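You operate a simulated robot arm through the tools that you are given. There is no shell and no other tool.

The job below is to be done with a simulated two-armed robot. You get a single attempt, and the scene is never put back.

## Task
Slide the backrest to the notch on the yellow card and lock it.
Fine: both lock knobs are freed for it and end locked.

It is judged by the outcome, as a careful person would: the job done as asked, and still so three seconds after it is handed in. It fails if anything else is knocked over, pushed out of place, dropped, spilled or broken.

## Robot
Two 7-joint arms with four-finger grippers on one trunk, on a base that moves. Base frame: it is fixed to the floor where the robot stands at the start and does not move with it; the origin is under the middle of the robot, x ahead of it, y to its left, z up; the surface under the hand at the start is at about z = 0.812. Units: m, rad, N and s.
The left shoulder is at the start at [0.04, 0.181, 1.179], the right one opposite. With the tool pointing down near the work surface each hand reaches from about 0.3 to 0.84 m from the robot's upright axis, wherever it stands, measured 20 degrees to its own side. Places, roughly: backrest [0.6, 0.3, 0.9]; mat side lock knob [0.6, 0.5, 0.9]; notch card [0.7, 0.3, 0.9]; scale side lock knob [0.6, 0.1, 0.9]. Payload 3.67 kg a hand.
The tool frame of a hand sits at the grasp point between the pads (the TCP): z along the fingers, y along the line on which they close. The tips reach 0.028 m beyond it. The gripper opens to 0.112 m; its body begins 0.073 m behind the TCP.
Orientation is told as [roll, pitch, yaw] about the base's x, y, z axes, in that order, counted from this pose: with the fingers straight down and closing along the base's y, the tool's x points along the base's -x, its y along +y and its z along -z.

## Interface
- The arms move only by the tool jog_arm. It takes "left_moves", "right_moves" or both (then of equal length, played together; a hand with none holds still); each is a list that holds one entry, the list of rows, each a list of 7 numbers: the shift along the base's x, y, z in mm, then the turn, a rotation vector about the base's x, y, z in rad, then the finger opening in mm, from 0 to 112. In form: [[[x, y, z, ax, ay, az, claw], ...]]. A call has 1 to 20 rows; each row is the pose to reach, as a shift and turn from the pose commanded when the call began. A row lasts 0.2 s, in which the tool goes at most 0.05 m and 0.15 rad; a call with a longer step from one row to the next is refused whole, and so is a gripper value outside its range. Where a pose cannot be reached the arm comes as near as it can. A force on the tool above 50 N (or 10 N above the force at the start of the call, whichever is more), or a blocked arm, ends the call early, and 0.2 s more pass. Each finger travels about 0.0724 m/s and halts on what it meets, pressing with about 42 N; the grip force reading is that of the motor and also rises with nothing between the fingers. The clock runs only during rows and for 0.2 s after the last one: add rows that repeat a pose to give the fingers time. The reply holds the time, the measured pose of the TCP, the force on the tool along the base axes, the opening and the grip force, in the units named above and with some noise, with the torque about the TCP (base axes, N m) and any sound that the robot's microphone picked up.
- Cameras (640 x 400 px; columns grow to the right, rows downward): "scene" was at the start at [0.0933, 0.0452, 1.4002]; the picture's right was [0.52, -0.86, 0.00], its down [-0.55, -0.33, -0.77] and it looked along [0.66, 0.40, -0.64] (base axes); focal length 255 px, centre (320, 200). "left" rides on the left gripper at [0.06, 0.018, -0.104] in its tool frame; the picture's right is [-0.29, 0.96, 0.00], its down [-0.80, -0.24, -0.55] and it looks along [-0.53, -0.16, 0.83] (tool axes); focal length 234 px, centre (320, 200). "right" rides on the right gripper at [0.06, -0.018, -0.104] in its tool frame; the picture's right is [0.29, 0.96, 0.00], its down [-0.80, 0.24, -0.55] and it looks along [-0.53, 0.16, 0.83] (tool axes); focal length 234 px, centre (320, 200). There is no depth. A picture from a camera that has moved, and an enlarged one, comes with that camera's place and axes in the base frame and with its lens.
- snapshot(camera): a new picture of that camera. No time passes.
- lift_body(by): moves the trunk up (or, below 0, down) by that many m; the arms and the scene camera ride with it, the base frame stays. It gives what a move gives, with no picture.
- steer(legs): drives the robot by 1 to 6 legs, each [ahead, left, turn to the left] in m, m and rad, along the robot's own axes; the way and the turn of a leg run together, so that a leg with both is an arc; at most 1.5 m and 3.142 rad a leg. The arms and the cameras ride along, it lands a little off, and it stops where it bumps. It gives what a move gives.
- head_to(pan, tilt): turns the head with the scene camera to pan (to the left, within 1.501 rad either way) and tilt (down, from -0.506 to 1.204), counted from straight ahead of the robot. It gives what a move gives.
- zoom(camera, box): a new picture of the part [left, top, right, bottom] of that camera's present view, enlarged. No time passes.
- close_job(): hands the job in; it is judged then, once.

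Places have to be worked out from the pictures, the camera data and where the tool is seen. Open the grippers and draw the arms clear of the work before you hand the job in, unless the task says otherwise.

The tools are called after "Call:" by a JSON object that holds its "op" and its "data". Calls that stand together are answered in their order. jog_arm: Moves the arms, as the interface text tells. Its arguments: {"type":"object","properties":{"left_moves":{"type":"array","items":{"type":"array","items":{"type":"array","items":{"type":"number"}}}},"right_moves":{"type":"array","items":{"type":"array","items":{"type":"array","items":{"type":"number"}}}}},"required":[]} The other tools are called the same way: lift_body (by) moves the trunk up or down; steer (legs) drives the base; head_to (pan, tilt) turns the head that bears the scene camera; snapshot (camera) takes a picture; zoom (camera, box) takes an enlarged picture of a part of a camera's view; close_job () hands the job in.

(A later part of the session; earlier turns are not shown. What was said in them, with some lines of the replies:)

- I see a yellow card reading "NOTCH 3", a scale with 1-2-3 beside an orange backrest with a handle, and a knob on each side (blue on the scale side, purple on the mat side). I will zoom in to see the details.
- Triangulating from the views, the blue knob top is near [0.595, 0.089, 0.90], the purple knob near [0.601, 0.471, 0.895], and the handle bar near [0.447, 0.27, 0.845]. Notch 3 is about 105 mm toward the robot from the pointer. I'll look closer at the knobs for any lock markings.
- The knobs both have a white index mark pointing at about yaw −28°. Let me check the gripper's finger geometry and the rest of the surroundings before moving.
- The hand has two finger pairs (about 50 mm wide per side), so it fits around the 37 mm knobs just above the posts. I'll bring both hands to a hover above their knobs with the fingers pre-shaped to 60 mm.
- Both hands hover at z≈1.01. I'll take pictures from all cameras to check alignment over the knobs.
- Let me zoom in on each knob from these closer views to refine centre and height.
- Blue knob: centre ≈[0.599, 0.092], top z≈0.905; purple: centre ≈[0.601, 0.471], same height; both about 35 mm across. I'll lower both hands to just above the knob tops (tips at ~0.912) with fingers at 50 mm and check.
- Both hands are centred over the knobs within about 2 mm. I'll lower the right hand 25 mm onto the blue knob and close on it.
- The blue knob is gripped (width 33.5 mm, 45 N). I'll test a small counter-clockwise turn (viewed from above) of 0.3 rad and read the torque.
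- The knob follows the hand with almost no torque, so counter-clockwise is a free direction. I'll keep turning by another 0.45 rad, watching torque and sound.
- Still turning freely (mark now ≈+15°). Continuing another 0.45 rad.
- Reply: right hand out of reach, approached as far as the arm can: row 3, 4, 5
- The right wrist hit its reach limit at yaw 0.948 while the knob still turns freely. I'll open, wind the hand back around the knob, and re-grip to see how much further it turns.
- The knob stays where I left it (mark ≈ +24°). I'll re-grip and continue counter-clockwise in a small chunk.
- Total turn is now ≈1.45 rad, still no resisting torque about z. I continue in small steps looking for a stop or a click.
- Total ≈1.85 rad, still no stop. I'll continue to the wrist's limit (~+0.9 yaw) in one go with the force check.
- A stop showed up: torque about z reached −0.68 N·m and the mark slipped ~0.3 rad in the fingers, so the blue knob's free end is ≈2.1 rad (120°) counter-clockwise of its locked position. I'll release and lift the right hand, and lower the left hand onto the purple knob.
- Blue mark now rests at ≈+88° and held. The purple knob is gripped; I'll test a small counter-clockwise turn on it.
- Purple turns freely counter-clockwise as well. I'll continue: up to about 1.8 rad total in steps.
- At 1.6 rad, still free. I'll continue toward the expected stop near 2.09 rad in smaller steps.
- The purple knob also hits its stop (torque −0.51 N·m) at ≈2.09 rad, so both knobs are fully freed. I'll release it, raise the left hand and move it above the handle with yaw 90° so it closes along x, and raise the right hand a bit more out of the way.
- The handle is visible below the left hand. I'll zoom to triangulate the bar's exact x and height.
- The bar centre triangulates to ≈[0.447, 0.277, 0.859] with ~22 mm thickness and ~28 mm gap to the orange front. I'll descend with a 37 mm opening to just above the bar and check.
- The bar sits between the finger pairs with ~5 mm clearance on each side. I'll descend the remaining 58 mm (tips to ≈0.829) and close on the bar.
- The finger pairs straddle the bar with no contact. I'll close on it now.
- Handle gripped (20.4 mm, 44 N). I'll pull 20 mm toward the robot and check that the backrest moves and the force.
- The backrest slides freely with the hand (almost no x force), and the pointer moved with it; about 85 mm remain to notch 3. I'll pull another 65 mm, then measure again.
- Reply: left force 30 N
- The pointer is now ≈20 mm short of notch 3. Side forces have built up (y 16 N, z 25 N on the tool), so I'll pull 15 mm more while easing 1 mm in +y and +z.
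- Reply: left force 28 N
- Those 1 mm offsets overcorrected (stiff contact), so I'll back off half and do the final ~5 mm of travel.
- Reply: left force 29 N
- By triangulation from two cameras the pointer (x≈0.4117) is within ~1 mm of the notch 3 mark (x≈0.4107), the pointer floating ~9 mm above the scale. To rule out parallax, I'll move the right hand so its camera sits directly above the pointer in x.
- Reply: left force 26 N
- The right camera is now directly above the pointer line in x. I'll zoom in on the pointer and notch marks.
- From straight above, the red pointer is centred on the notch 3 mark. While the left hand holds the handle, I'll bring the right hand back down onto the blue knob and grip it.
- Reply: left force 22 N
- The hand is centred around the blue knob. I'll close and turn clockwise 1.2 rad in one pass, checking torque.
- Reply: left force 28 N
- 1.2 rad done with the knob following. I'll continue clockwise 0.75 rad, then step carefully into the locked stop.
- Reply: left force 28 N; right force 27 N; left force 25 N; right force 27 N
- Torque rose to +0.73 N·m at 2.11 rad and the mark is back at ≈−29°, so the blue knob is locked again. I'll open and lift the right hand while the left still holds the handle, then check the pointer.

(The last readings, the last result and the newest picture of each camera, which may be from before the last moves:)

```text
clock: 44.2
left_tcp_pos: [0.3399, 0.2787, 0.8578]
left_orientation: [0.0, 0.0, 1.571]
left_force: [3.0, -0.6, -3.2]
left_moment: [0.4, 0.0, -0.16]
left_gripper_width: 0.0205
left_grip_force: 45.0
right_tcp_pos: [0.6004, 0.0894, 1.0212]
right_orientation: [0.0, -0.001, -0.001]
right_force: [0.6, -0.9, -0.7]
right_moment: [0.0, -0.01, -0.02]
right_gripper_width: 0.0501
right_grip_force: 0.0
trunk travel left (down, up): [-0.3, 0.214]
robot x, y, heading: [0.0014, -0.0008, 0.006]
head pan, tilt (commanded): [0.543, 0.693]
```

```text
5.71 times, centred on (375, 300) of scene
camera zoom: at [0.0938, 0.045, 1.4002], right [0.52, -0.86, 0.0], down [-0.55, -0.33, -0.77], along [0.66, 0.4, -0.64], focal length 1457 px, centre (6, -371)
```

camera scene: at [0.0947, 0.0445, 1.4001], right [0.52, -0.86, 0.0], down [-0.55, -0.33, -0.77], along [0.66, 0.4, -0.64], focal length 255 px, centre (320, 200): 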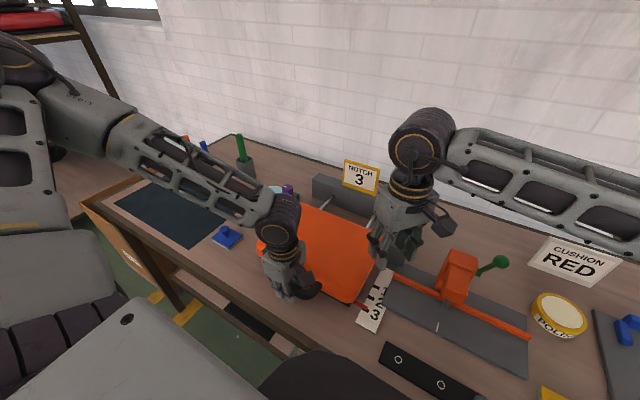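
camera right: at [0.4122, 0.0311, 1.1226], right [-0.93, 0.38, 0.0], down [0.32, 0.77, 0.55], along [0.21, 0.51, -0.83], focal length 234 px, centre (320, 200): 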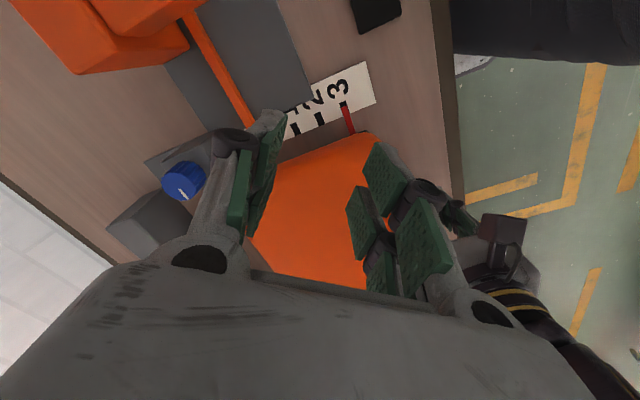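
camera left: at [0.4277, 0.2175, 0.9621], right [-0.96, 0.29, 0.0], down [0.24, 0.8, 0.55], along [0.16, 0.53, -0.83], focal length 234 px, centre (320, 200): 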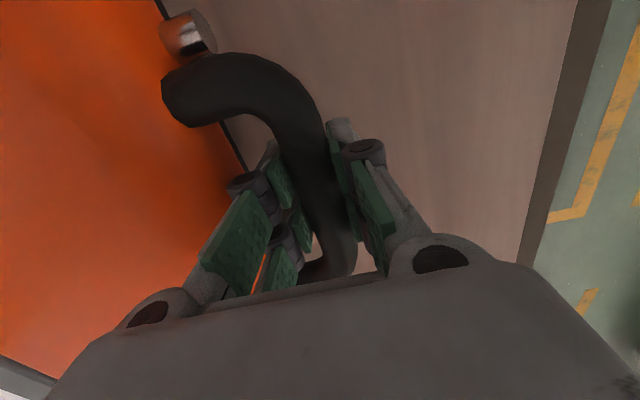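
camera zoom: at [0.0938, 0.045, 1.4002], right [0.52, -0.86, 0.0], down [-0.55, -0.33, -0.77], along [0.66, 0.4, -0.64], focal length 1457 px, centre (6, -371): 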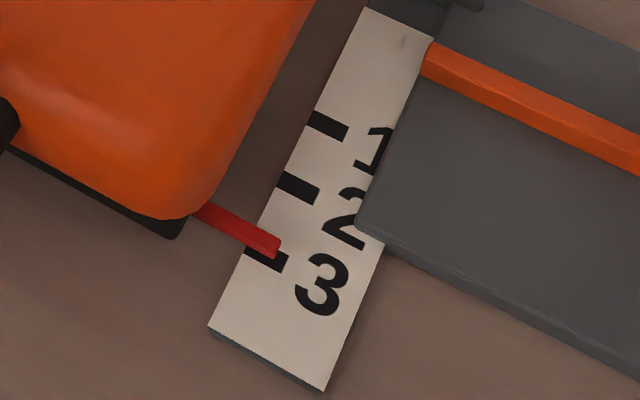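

The pointer is unchanged on notch 3 and the blue mark is at its locked position. I'll release the handle, lift the left hand straight up, and move to hover over the purple knob.

Call:
{"op": "jog_arm", "data": {"left_moves": [[[0, 0, 0, 0, 0, 0, 34], [0, 0, 0, 0, 0, 0, 34], [0, 0, 0, 0, 0, 0, 34], [0, 0, 25, 0, 0, 0, 34], [0, 0, 60, 0, 0, 0, 34], [0, 0, 100, 0, 0, 0, 34], [0, 0, 140, 0, 0, 0, 40], [0, 0, 165, 0, 0, 0, 50], [32, 24, 165, 0, 0, 0.07, 50], [65, 48, 165, 0, 0, 0.14, 50], [98, 72, 165, 0, 0, 0.2, 50], [130, 96, 165, 0, 0, 0.27, 50], [163, 120, 165, 0, 0, 0.33, 50], [196, 144, 165, 0, 0, 0.4, 50], [228, 168, 165, 0, 0, 0.46, 50], [261, 192.4, 165, 0, 0, 0.53, 50], [261, 192.4, 165, 0, 0, 0.53, 50]]]}}

Call:
{"op": "snapshot", "data": {"camera": "left"}}

Call:
{"op": "snapshot", "data": {"camera": "scene"}}

Call:
{"op": "zoom", "data": {"camera": "scene", "box": [350, 265, 400, 335]}}

```text
clock: 47.8
left_tcp_pos: [0.6026, 0.4712, 1.0251]
left_orientation: [0.001, 0.0, 2.1]
left_force: [0.8, -0.7, 0.0]
left_moment: [0.01, 0.01, 0.02]
left_gripper_width: 0.0499
left_grip_force: 0.1
right_tcp_pos: [0.5972, 0.0892, 1.0204]
right_orientation: [0.0, 0.001, -0.002]
right_force: [0.5, 0.3, 0.2]
right_moment: [0.02, -0.01, 0.03]
right_gripper_width: 0.0501
right_grip_force: 0.1
trunk travel left (down, up): [-0.3, 0.214]
robot x, y, heading: [0.0017, 0.0017, -0.001]
head pan, tilt (commanded): [0.543, 0.693]
```

```text
taken
camera left: at [0.6172, 0.4098, 1.1301], right [-0.97, -0.24, 0.0], down [-0.2, 0.81, 0.55], along [-0.13, 0.54, -0.83], focal length 234 px, centre (320, 200)
```

left: 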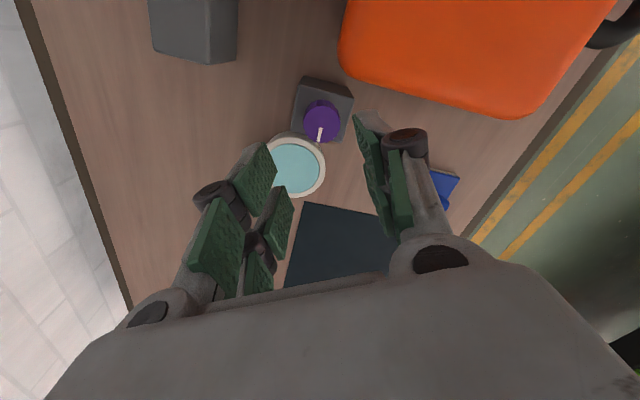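

```text
taken
camera scene: at [0.0924, 0.0451, 1.4003], right [0.52, -0.86, 0.0], down [-0.55, -0.33, -0.77], along [0.66, 0.4, -0.64], focal length 255 px, centre (320, 200)
```

scene: 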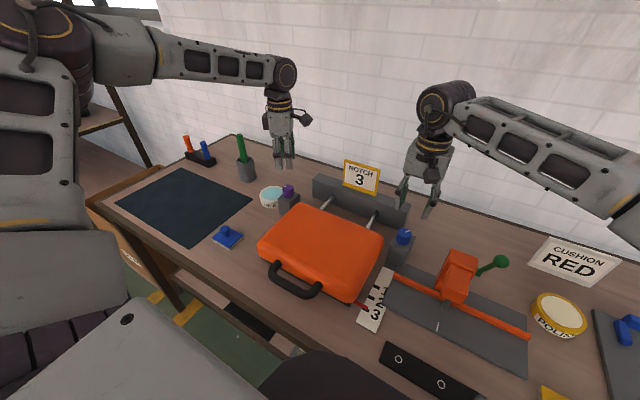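

```text
5.71 times, centred on (375, 300) of scene
camera zoom: at [0.0924, 0.0451, 1.4003], right [0.52, -0.86, 0.0], down [-0.55, -0.33, -0.77], along [0.66, 0.4, -0.64], focal length 1457 px, centre (6, -371)
```

zoom: 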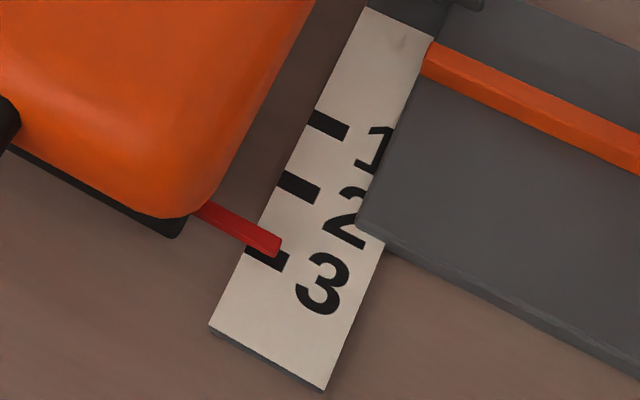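

The backrest stayed at notch 3 after release. I'll lower the left hand onto the purple knob, close, and begin turning clockwise.

Call:
{"op": "jog_arm", "data": {"left_moves": [[[0, 0, -35, 0, 0, 0, 50], [0, 0, -70, 0, 0, 0, 50], [0, 0, -95, 0, 0, 0, 50], [0, 0, -107.5, 0, 0, 0, 50], [0, 0, -107.5, 0, 0, 0, 50]]]}}

Call:
{"op": "zoom", "data": {"camera": "left", "box": [260, 100, 380, 230]}}

```text
clock: 49.0
left_tcp_pos: [0.6012, 0.471, 0.9164]
left_orientation: [-0.001, 0.001, 2.102]
left_force: [0.0, 0.2, 0.0]
left_moment: [0.0, -0.01, 0.0]
left_gripper_width: 0.0499
left_grip_force: 0.1
right_tcp_pos: [0.5992, 0.09, 1.0205]
right_orientation: [0.001, -0.001, -0.002]
right_force: [-0.2, 0.2, 0.5]
right_moment: [0.03, -0.01, 0.01]
right_gripper_width: 0.05
right_grip_force: 0.0
trunk travel left (down, up): [-0.3, 0.214]
robot x, y, heading: [0.0003, 0.0011, 0.0]
head pan, tilt (commanded): [0.543, 0.693]
```

```text
3.08 times, centred on (320, 165) of left
camera zoom: at [0.6159, 0.4099, 1.0206], right [-0.97, -0.24, 0.0], down [-0.2, 0.81, 0.55], along [-0.13, 0.54, -0.83], focal length 720 px, centre (320, 308)
```

zoom: 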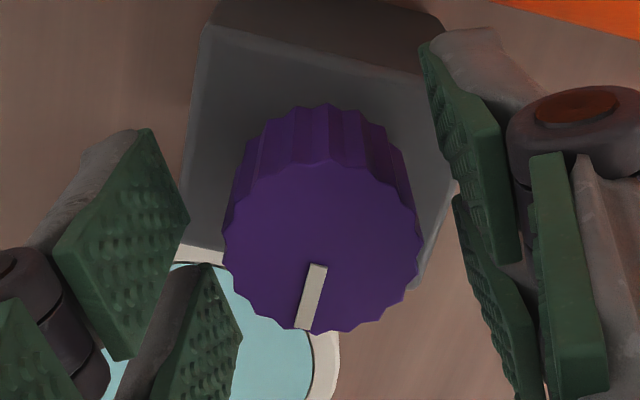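

Well centred on the purple knob. I'll close and turn clockwise 1.9 rad, then step into the stop.

Call:
{"op": "jog_arm", "data": {"left_moves": [[[0, 0, 0, 0, 0, 0, 25], [0, 0, 0, 0, 0, 0, 25], [0, 0, 0, 0, 0, 0, 25], [0, 0, 0, 0, 0, -0.12, 25], [0, 0, 0, 0, 0, -0.24, 25], [0, 0, 0, 0, 0, -0.36, 25], [0, 0, 0, 0, 0, -0.48, 25], [0, 0, 0, 0, 0, -0.6, 25], [0, 0, 0, 0, 0, -0.72, 25], [0, 0, 0, 0, 0, -0.84, 25], [0, 0, 0, 0, 0, -0.96, 25], [0, 0, 0, 0, 0, -1.08, 25], [0, 0, 0, 0, 0, -1.2, 25], [0, 0, 0, 0, 0, -1.32, 25], [0, 0, 0, 0, 0, -1.44, 25], [0, 0, 0, 0, 0, -1.56, 25], [0, 0, 0, 0, 0, -1.68, 25], [0, 0, 0, 0, 0, -1.8, 25], [0, 0, 0, 0, 0, -1.92, 25]]]}}

Call:
{"op": "zoom", "data": {"camera": "left", "box": [260, 100, 380, 230]}}

```text
clock: 53.0
left_tcp_pos: [0.5998, 0.4701, 0.9156]
left_orientation: [0.0, -0.002, 0.18]
left_force: [-5.8, 6.1, 11.7]
left_moment: [-0.03, 1.4, 0.0]
left_gripper_width: 0.0329
left_grip_force: 44.9
right_tcp_pos: [0.5987, 0.0908, 1.0215]
right_orientation: [0.0, 0.0, 0.0]
right_force: [0.6, 0.0, 0.9]
right_moment: [-0.02, 0.01, 0.0]
right_gripper_width: 0.0502
right_grip_force: 0.0
trunk travel left (down, up): [-0.3, 0.214]
robot x, y, heading: [0.0037, -0.0038, 0.001]
head pan, tilt (commanded): [0.543, 0.693]
```

```text
3.08 times, centred on (320, 165) of left
camera zoom: at [0.5385, 0.4773, 1.0204], right [0.11, 0.99, 0.0], down [0.83, -0.09, 0.55], along [0.55, -0.06, -0.83], focal length 720 px, centre (320, 308)
```

zoom: 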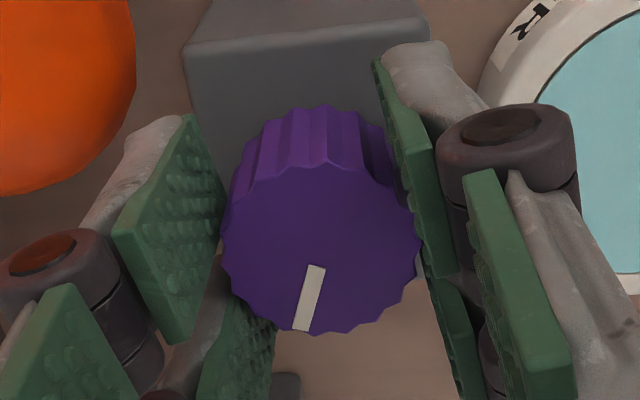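

1.92 rad turned with no stop yet; the remaining ~0.17 rad should bring it to the locked stop. I'll step in by 0.24 rad and read the torque.

Call:
{"op": "jog_arm", "data": {"left_moves": [[[0, 0, 0, 0, 0, -0.08, 25], [0, 0, 0, 0, 0, -0.16, 25], [0, 0, 0, 0, 0, -0.24, 25]]]}}

Call:
{"op": "zoom", "data": {"camera": "left", "box": [260, 100, 380, 230]}}

```text
clock: 53.8
left_tcp_pos: [0.5995, 0.4713, 0.9152]
left_orientation: [0.001, -0.003, -0.06]
left_force: [-5.8, 4.2, 8.7]
left_moment: [0.05, -0.15, 0.51]
left_gripper_width: 0.0331
left_grip_force: 45.4
right_tcp_pos: [0.5989, 0.0892, 1.0215]
right_orientation: [0.001, -0.001, -0.002]
right_force: [-0.9, -0.7, 0.4]
right_moment: [0.03, 0.03, 0.0]
right_gripper_width: 0.0497
right_grip_force: 0.1
trunk travel left (down, up): [-0.3, 0.214]
robot x, y, heading: [0.0016, -0.0018, -0.001]
head pan, tilt (commanded): [0.543, 0.693]
```

```text
3.08 times, centred on (320, 165) of left
camera zoom: at [0.5418, 0.4919, 1.02], right [0.34, 0.94, 0.0], down [0.78, -0.29, 0.56], along [0.52, -0.19, -0.83], focal length 720 px, centre (320, 308)
```

zoom: 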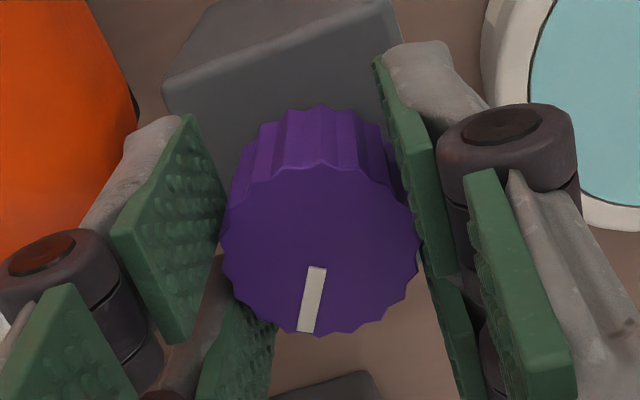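

Torque rose to +0.51 N·m and the mark is back at ≈−27°, its original locked angle. I'll nudge slightly further to be sure it is seated, then open and lift clear.

Call:
{"op": "jog_arm", "data": {"left_moves": [[[0, 0, 0, 0, 0, -0.06, 25], [0, 0, 0, 0, 0, -0.08, 25], [0, 0, 0, 0, 0, -0.08, 25]]]}}

Call:
{"op": "jog_arm", "data": {"left_moves": [[[0, 0, 0, 0, 0, 0, 50], [0, 0, 0, 0, 0, 0, 50], [0, 0, 25, 0, 0, 0, 50], [0, 0, 55, 0, 0, 0.05, 50], [0, 0, 85, 0, 0, 0.1, 50], [0, 0, 105, 0, 0, 0.14, 50], [0, 0, 105, 0, 0, 0.14, 50]]]}}

Call:
{"op": "zoom", "data": {"camera": "left", "box": [260, 60, 380, 190]}}

Call:
{"op": "zoom", "data": {"camera": "right", "box": [260, 60, 380, 190]}}

Call:
{"op": "snapshot", "data": {"camera": "scene"}}

```text
clock: 54.6
left_tcp_pos: [0.5997, 0.471, 0.9152]
left_orientation: [-0.001, 0.0, -0.139]
left_force: [-6.5, 2.5, 3.4]
left_moment: [0.0, -0.33, 0.65]
left_gripper_width: 0.0335
left_grip_force: 44.9
right_tcp_pos: [0.5985, 0.089, 1.0214]
right_orientation: [0.0, 0.001, -0.002]
right_force: [0.1, 0.0, -0.1]
right_moment: [-0.02, 0.03, -0.01]
right_gripper_width: 0.05
right_grip_force: 0.1
trunk travel left (down, up): [-0.3, 0.214]
robot x, y, heading: [-0.0005, -0.0068, -0.001]
head pan, tilt (commanded): [0.543, 0.693]
```

```text
clock: 56.2
left_tcp_pos: [0.6021, 0.4689, 1.0205]
left_orientation: [0.0, -0.001, 0.004]
left_force: [0.3, 0.4, -0.9]
left_moment: [0.01, -0.01, 0.04]
left_gripper_width: 0.0499
left_grip_force: 0.0
right_tcp_pos: [0.5992, 0.0896, 1.0198]
right_orientation: [0.0, 0.0, -0.001]
right_force: [-0.4, 0.8, -0.1]
right_moment: [0.01, -0.02, 0.01]
right_gripper_width: 0.0502
right_grip_force: 0.0
trunk travel left (down, up): [-0.3, 0.214]
robot x, y, heading: [-0.0029, 0.0013, -0.004]
head pan, tilt (commanded): [0.543, 0.693]
```

```text
3.08 times, centred on (320, 125) of left
camera zoom: at [0.543, 0.4879, 1.1248], right [0.29, 0.96, 0.0], down [0.8, -0.24, 0.55], along [0.53, -0.16, -0.83], focal length 720 px, centre (320, 431)
```

zoom: 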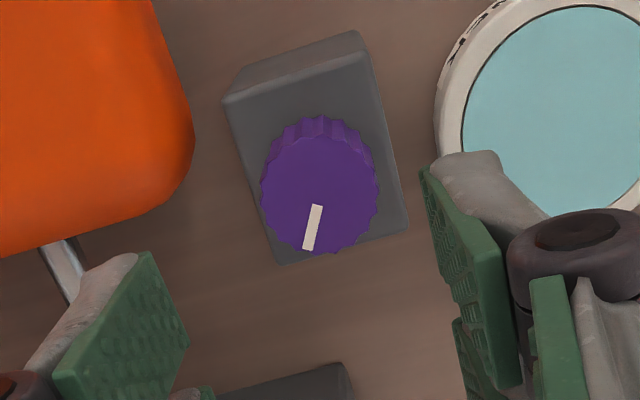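

```text
3.08 times, centred on (320, 125) of right
camera zoom: at [0.5385, 0.0723, 1.1233], right [-0.29, 0.96, 0.0], down [0.8, 0.24, 0.55], along [0.53, 0.16, -0.83], focal length 720 px, centre (320, 431)
```

zoom: 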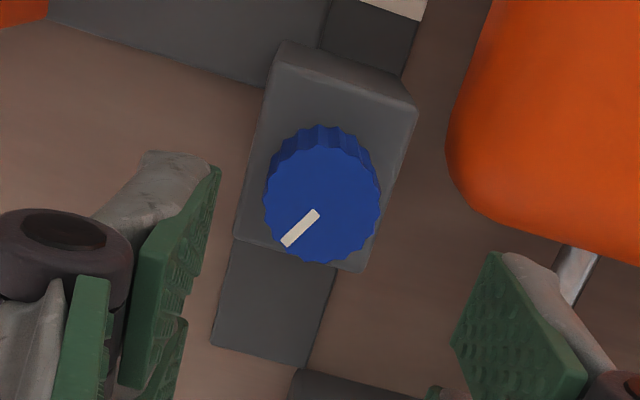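

```text
taken
camera scene: at [0.0935, 0.0454, 1.4002], right [0.52, -0.86, 0.0], down [-0.55, -0.33, -0.77], along [0.66, 0.4, -0.64], focal length 255 px, centre (320, 200)
```

scene: 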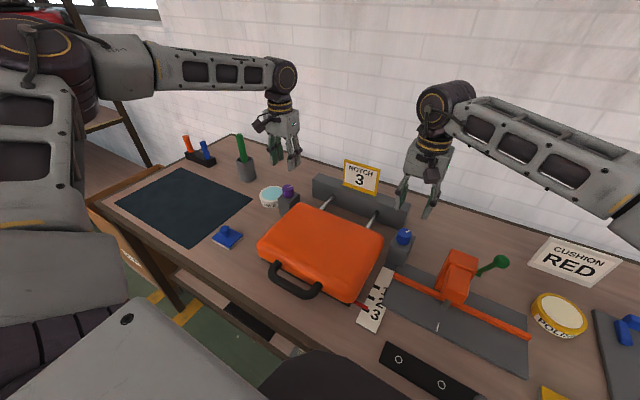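

Both index marks are back at their original locked angles. I'll retreat the left hand to its start pose and move the right hand so its camera looks straight down on the pointer for a final check.

Call:
{"op": "jog_arm", "data": {"left_moves": [[[0, 0, 30, 0, 0, 0, 60], [-25, 8, 60, 0, 0, 0, 80], [-60, 18, 90, 0, 0, 0, 112], [-95, 30, 115, 0, 0, 0, 112], [-130, 42, 140, 0, 0, 0, 112], [-165, 54, 165, 0, 0, 0, 112], [-165, 54, 165, 0, 0, 0, 112]]], "right_moves": [[[-20, 0, 15, 0, 0, 0, 50], [-45, 0, 15, 0, 0, 0, 50], [-75, 0, 15, 0, 0, 0, 50], [-105, 0, 15, 0, 0, 0, 50], [-126, 0, 15, 0, 0, 0, 50], [-126, 0, 15, 0, 0, 0, 50], [-126, 0, 15, 0, 0, 0, 50]]]}}

Call:
{"op": "snapshot", "data": {"camera": "right"}}

Call:
{"op": "zoom", "data": {"camera": "right", "box": [310, 20, 390, 100]}}

```text
clock: 57.8
left_tcp_pos: [0.4386, 0.5236, 1.1837]
left_orientation: [0.0, 0.001, 0.002]
left_force: [0.7, -0.2, 0.0]
left_moment: [-0.02, -0.03, 0.02]
left_gripper_width: 0.1119
left_grip_force: 0.0
right_tcp_pos: [0.474, 0.09, 1.0357]
right_orientation: [-0.001, 0.003, -0.002]
right_force: [0.3, -0.2, -1.0]
right_moment: [0.0, 0.01, 0.04]
right_gripper_width: 0.0501
right_grip_force: 0.1
trunk travel left (down, up): [-0.3, 0.214]
robot x, y, heading: [-0.0028, 0.0007, -0.003]
head pan, tilt (commanded): [0.543, 0.693]
```

```text
taken
camera right: at [0.4128, 0.0724, 1.1374], right [-0.29, 0.96, 0.0], down [0.8, 0.24, 0.55], along [0.53, 0.16, -0.83], focal length 234 px, centre (320, 200)
```

right: 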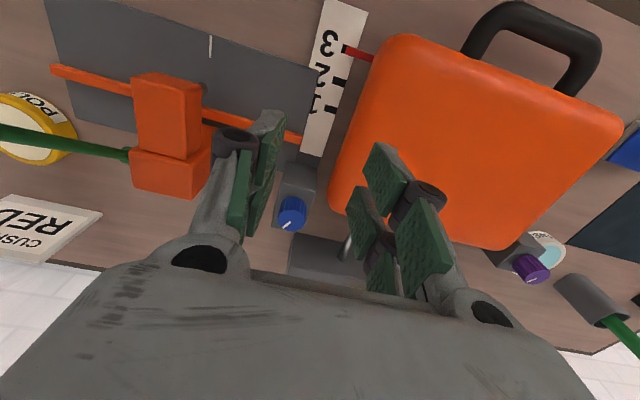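

```text
5.00 times, centred on (350, 60) of right
camera zoom: at [0.4128, 0.0724, 1.1374], right [-0.29, 0.96, 0.0], down [0.8, 0.24, 0.55], along [0.53, 0.16, -0.83], focal length 1171 px, centre (170, 900)
```

zoom: 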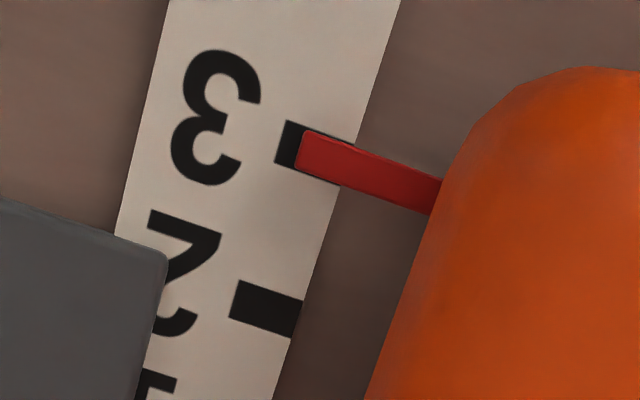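

From directly above, the pointer lies within the width of the notch 3 mark, so the position is right. I'll draw the right hand up and clear with the gripper open.

Call:
{"op": "jog_arm", "data": {"right_moves": [[[0, 0, 40, 0, 0, 0, 60], [5, -3, 80, 0, 0, 0, 80], [15, -8, 120, 0, 0, 0, 100], [22, -12, 155, 0, 0, 0, 112], [27, -15, 182, 0, 0, 0, 112], [27, -15, 182, 0, 0, 0, 112]]]}}

Call:
{"op": "snapshot", "data": {"camera": "scene"}}

Call:
{"op": "zoom", "data": {"camera": "scene", "box": [240, 150, 440, 335]}}

```text
clock: 59.2
left_tcp_pos: [0.4376, 0.5254, 1.1849]
left_orientation: [-0.001, 0.002, 0.0]
left_force: [-0.4, 0.3, -0.2]
left_moment: [0.03, 0.0, -0.01]
left_gripper_width: 0.112
left_grip_force: 0.1
right_tcp_pos: [0.5002, 0.0748, 1.2198]
right_orientation: [0.0, 0.0, 0.0]
right_force: [0.2, 0.1, -0.3]
right_moment: [0.0, 0.0, 0.01]
right_gripper_width: 0.1117
right_grip_force: 0.0
trunk travel left (down, up): [-0.3, 0.214]
robot x, y, heading: [-0.0039, 0.0026, 0.002]
head pan, tilt (commanded): [0.543, 0.693]
```

```text
taken
camera scene: at [0.0935, 0.0451, 1.4002], right [0.52, -0.86, 0.0], down [-0.55, -0.33, -0.77], along [0.66, 0.4, -0.64], focal length 255 px, centre (320, 200)
```

scene: 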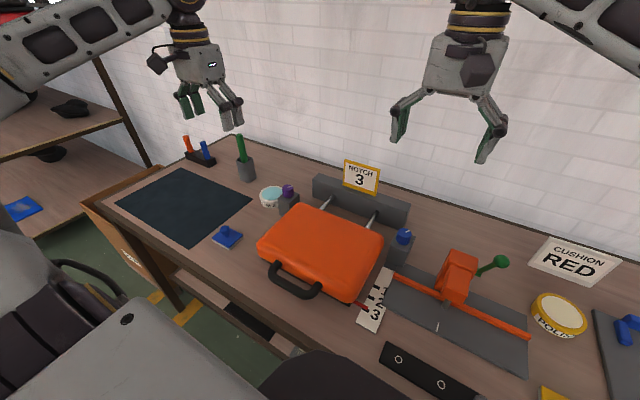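

```text
2.16 times, centred on (340, 242) of scene
camera zoom: at [0.0935, 0.0451, 1.4002], right [0.52, -0.86, 0.0], down [-0.55, -0.33, -0.77], along [0.66, 0.4, -0.64], focal length 551 px, centre (277, 108)
```

zoom: 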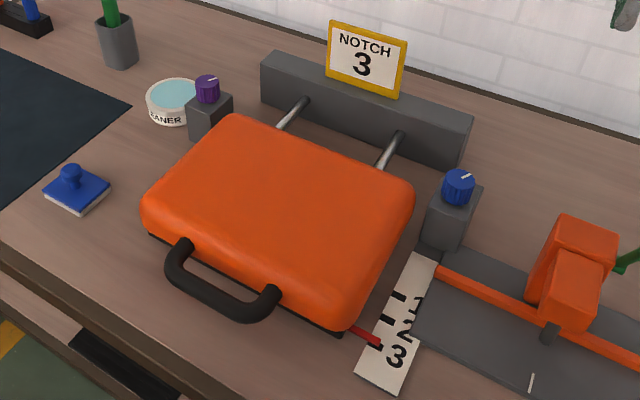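

The backrest is at notch 3, both knobs are back at their locked marks, both hands are open and clear, and nothing else was disturbed. I'm handing the job in.

Call:
{"op": "close_job", "data": {}}

```text
The job is handed in.
```

The backrest is at notch 3, the notch shown on the yellow card, and both lock knobs are locked again. I have handed the job in.

- **Freeing:** I turned each knob counter-clockwise about 120° to its stop before moving the backrest. The blue knob is on the scale side and the purple one on the mat side.
- **Sliding:** I pulled the backrest by its handle about 105 mm. Seen from straight above, the red pointer is centred on the notch 3 mark to within about 1 mm.
- **Locking:** I turned both knobs clockwise to their stops, and their white marks are back at the original locked angle. The pointer did not move when I let go of the handle or after the second knob was locked.
- **Surroundings:** The final picture shows nothing else moved or knocked over. Both grippers are open and clear of the work.
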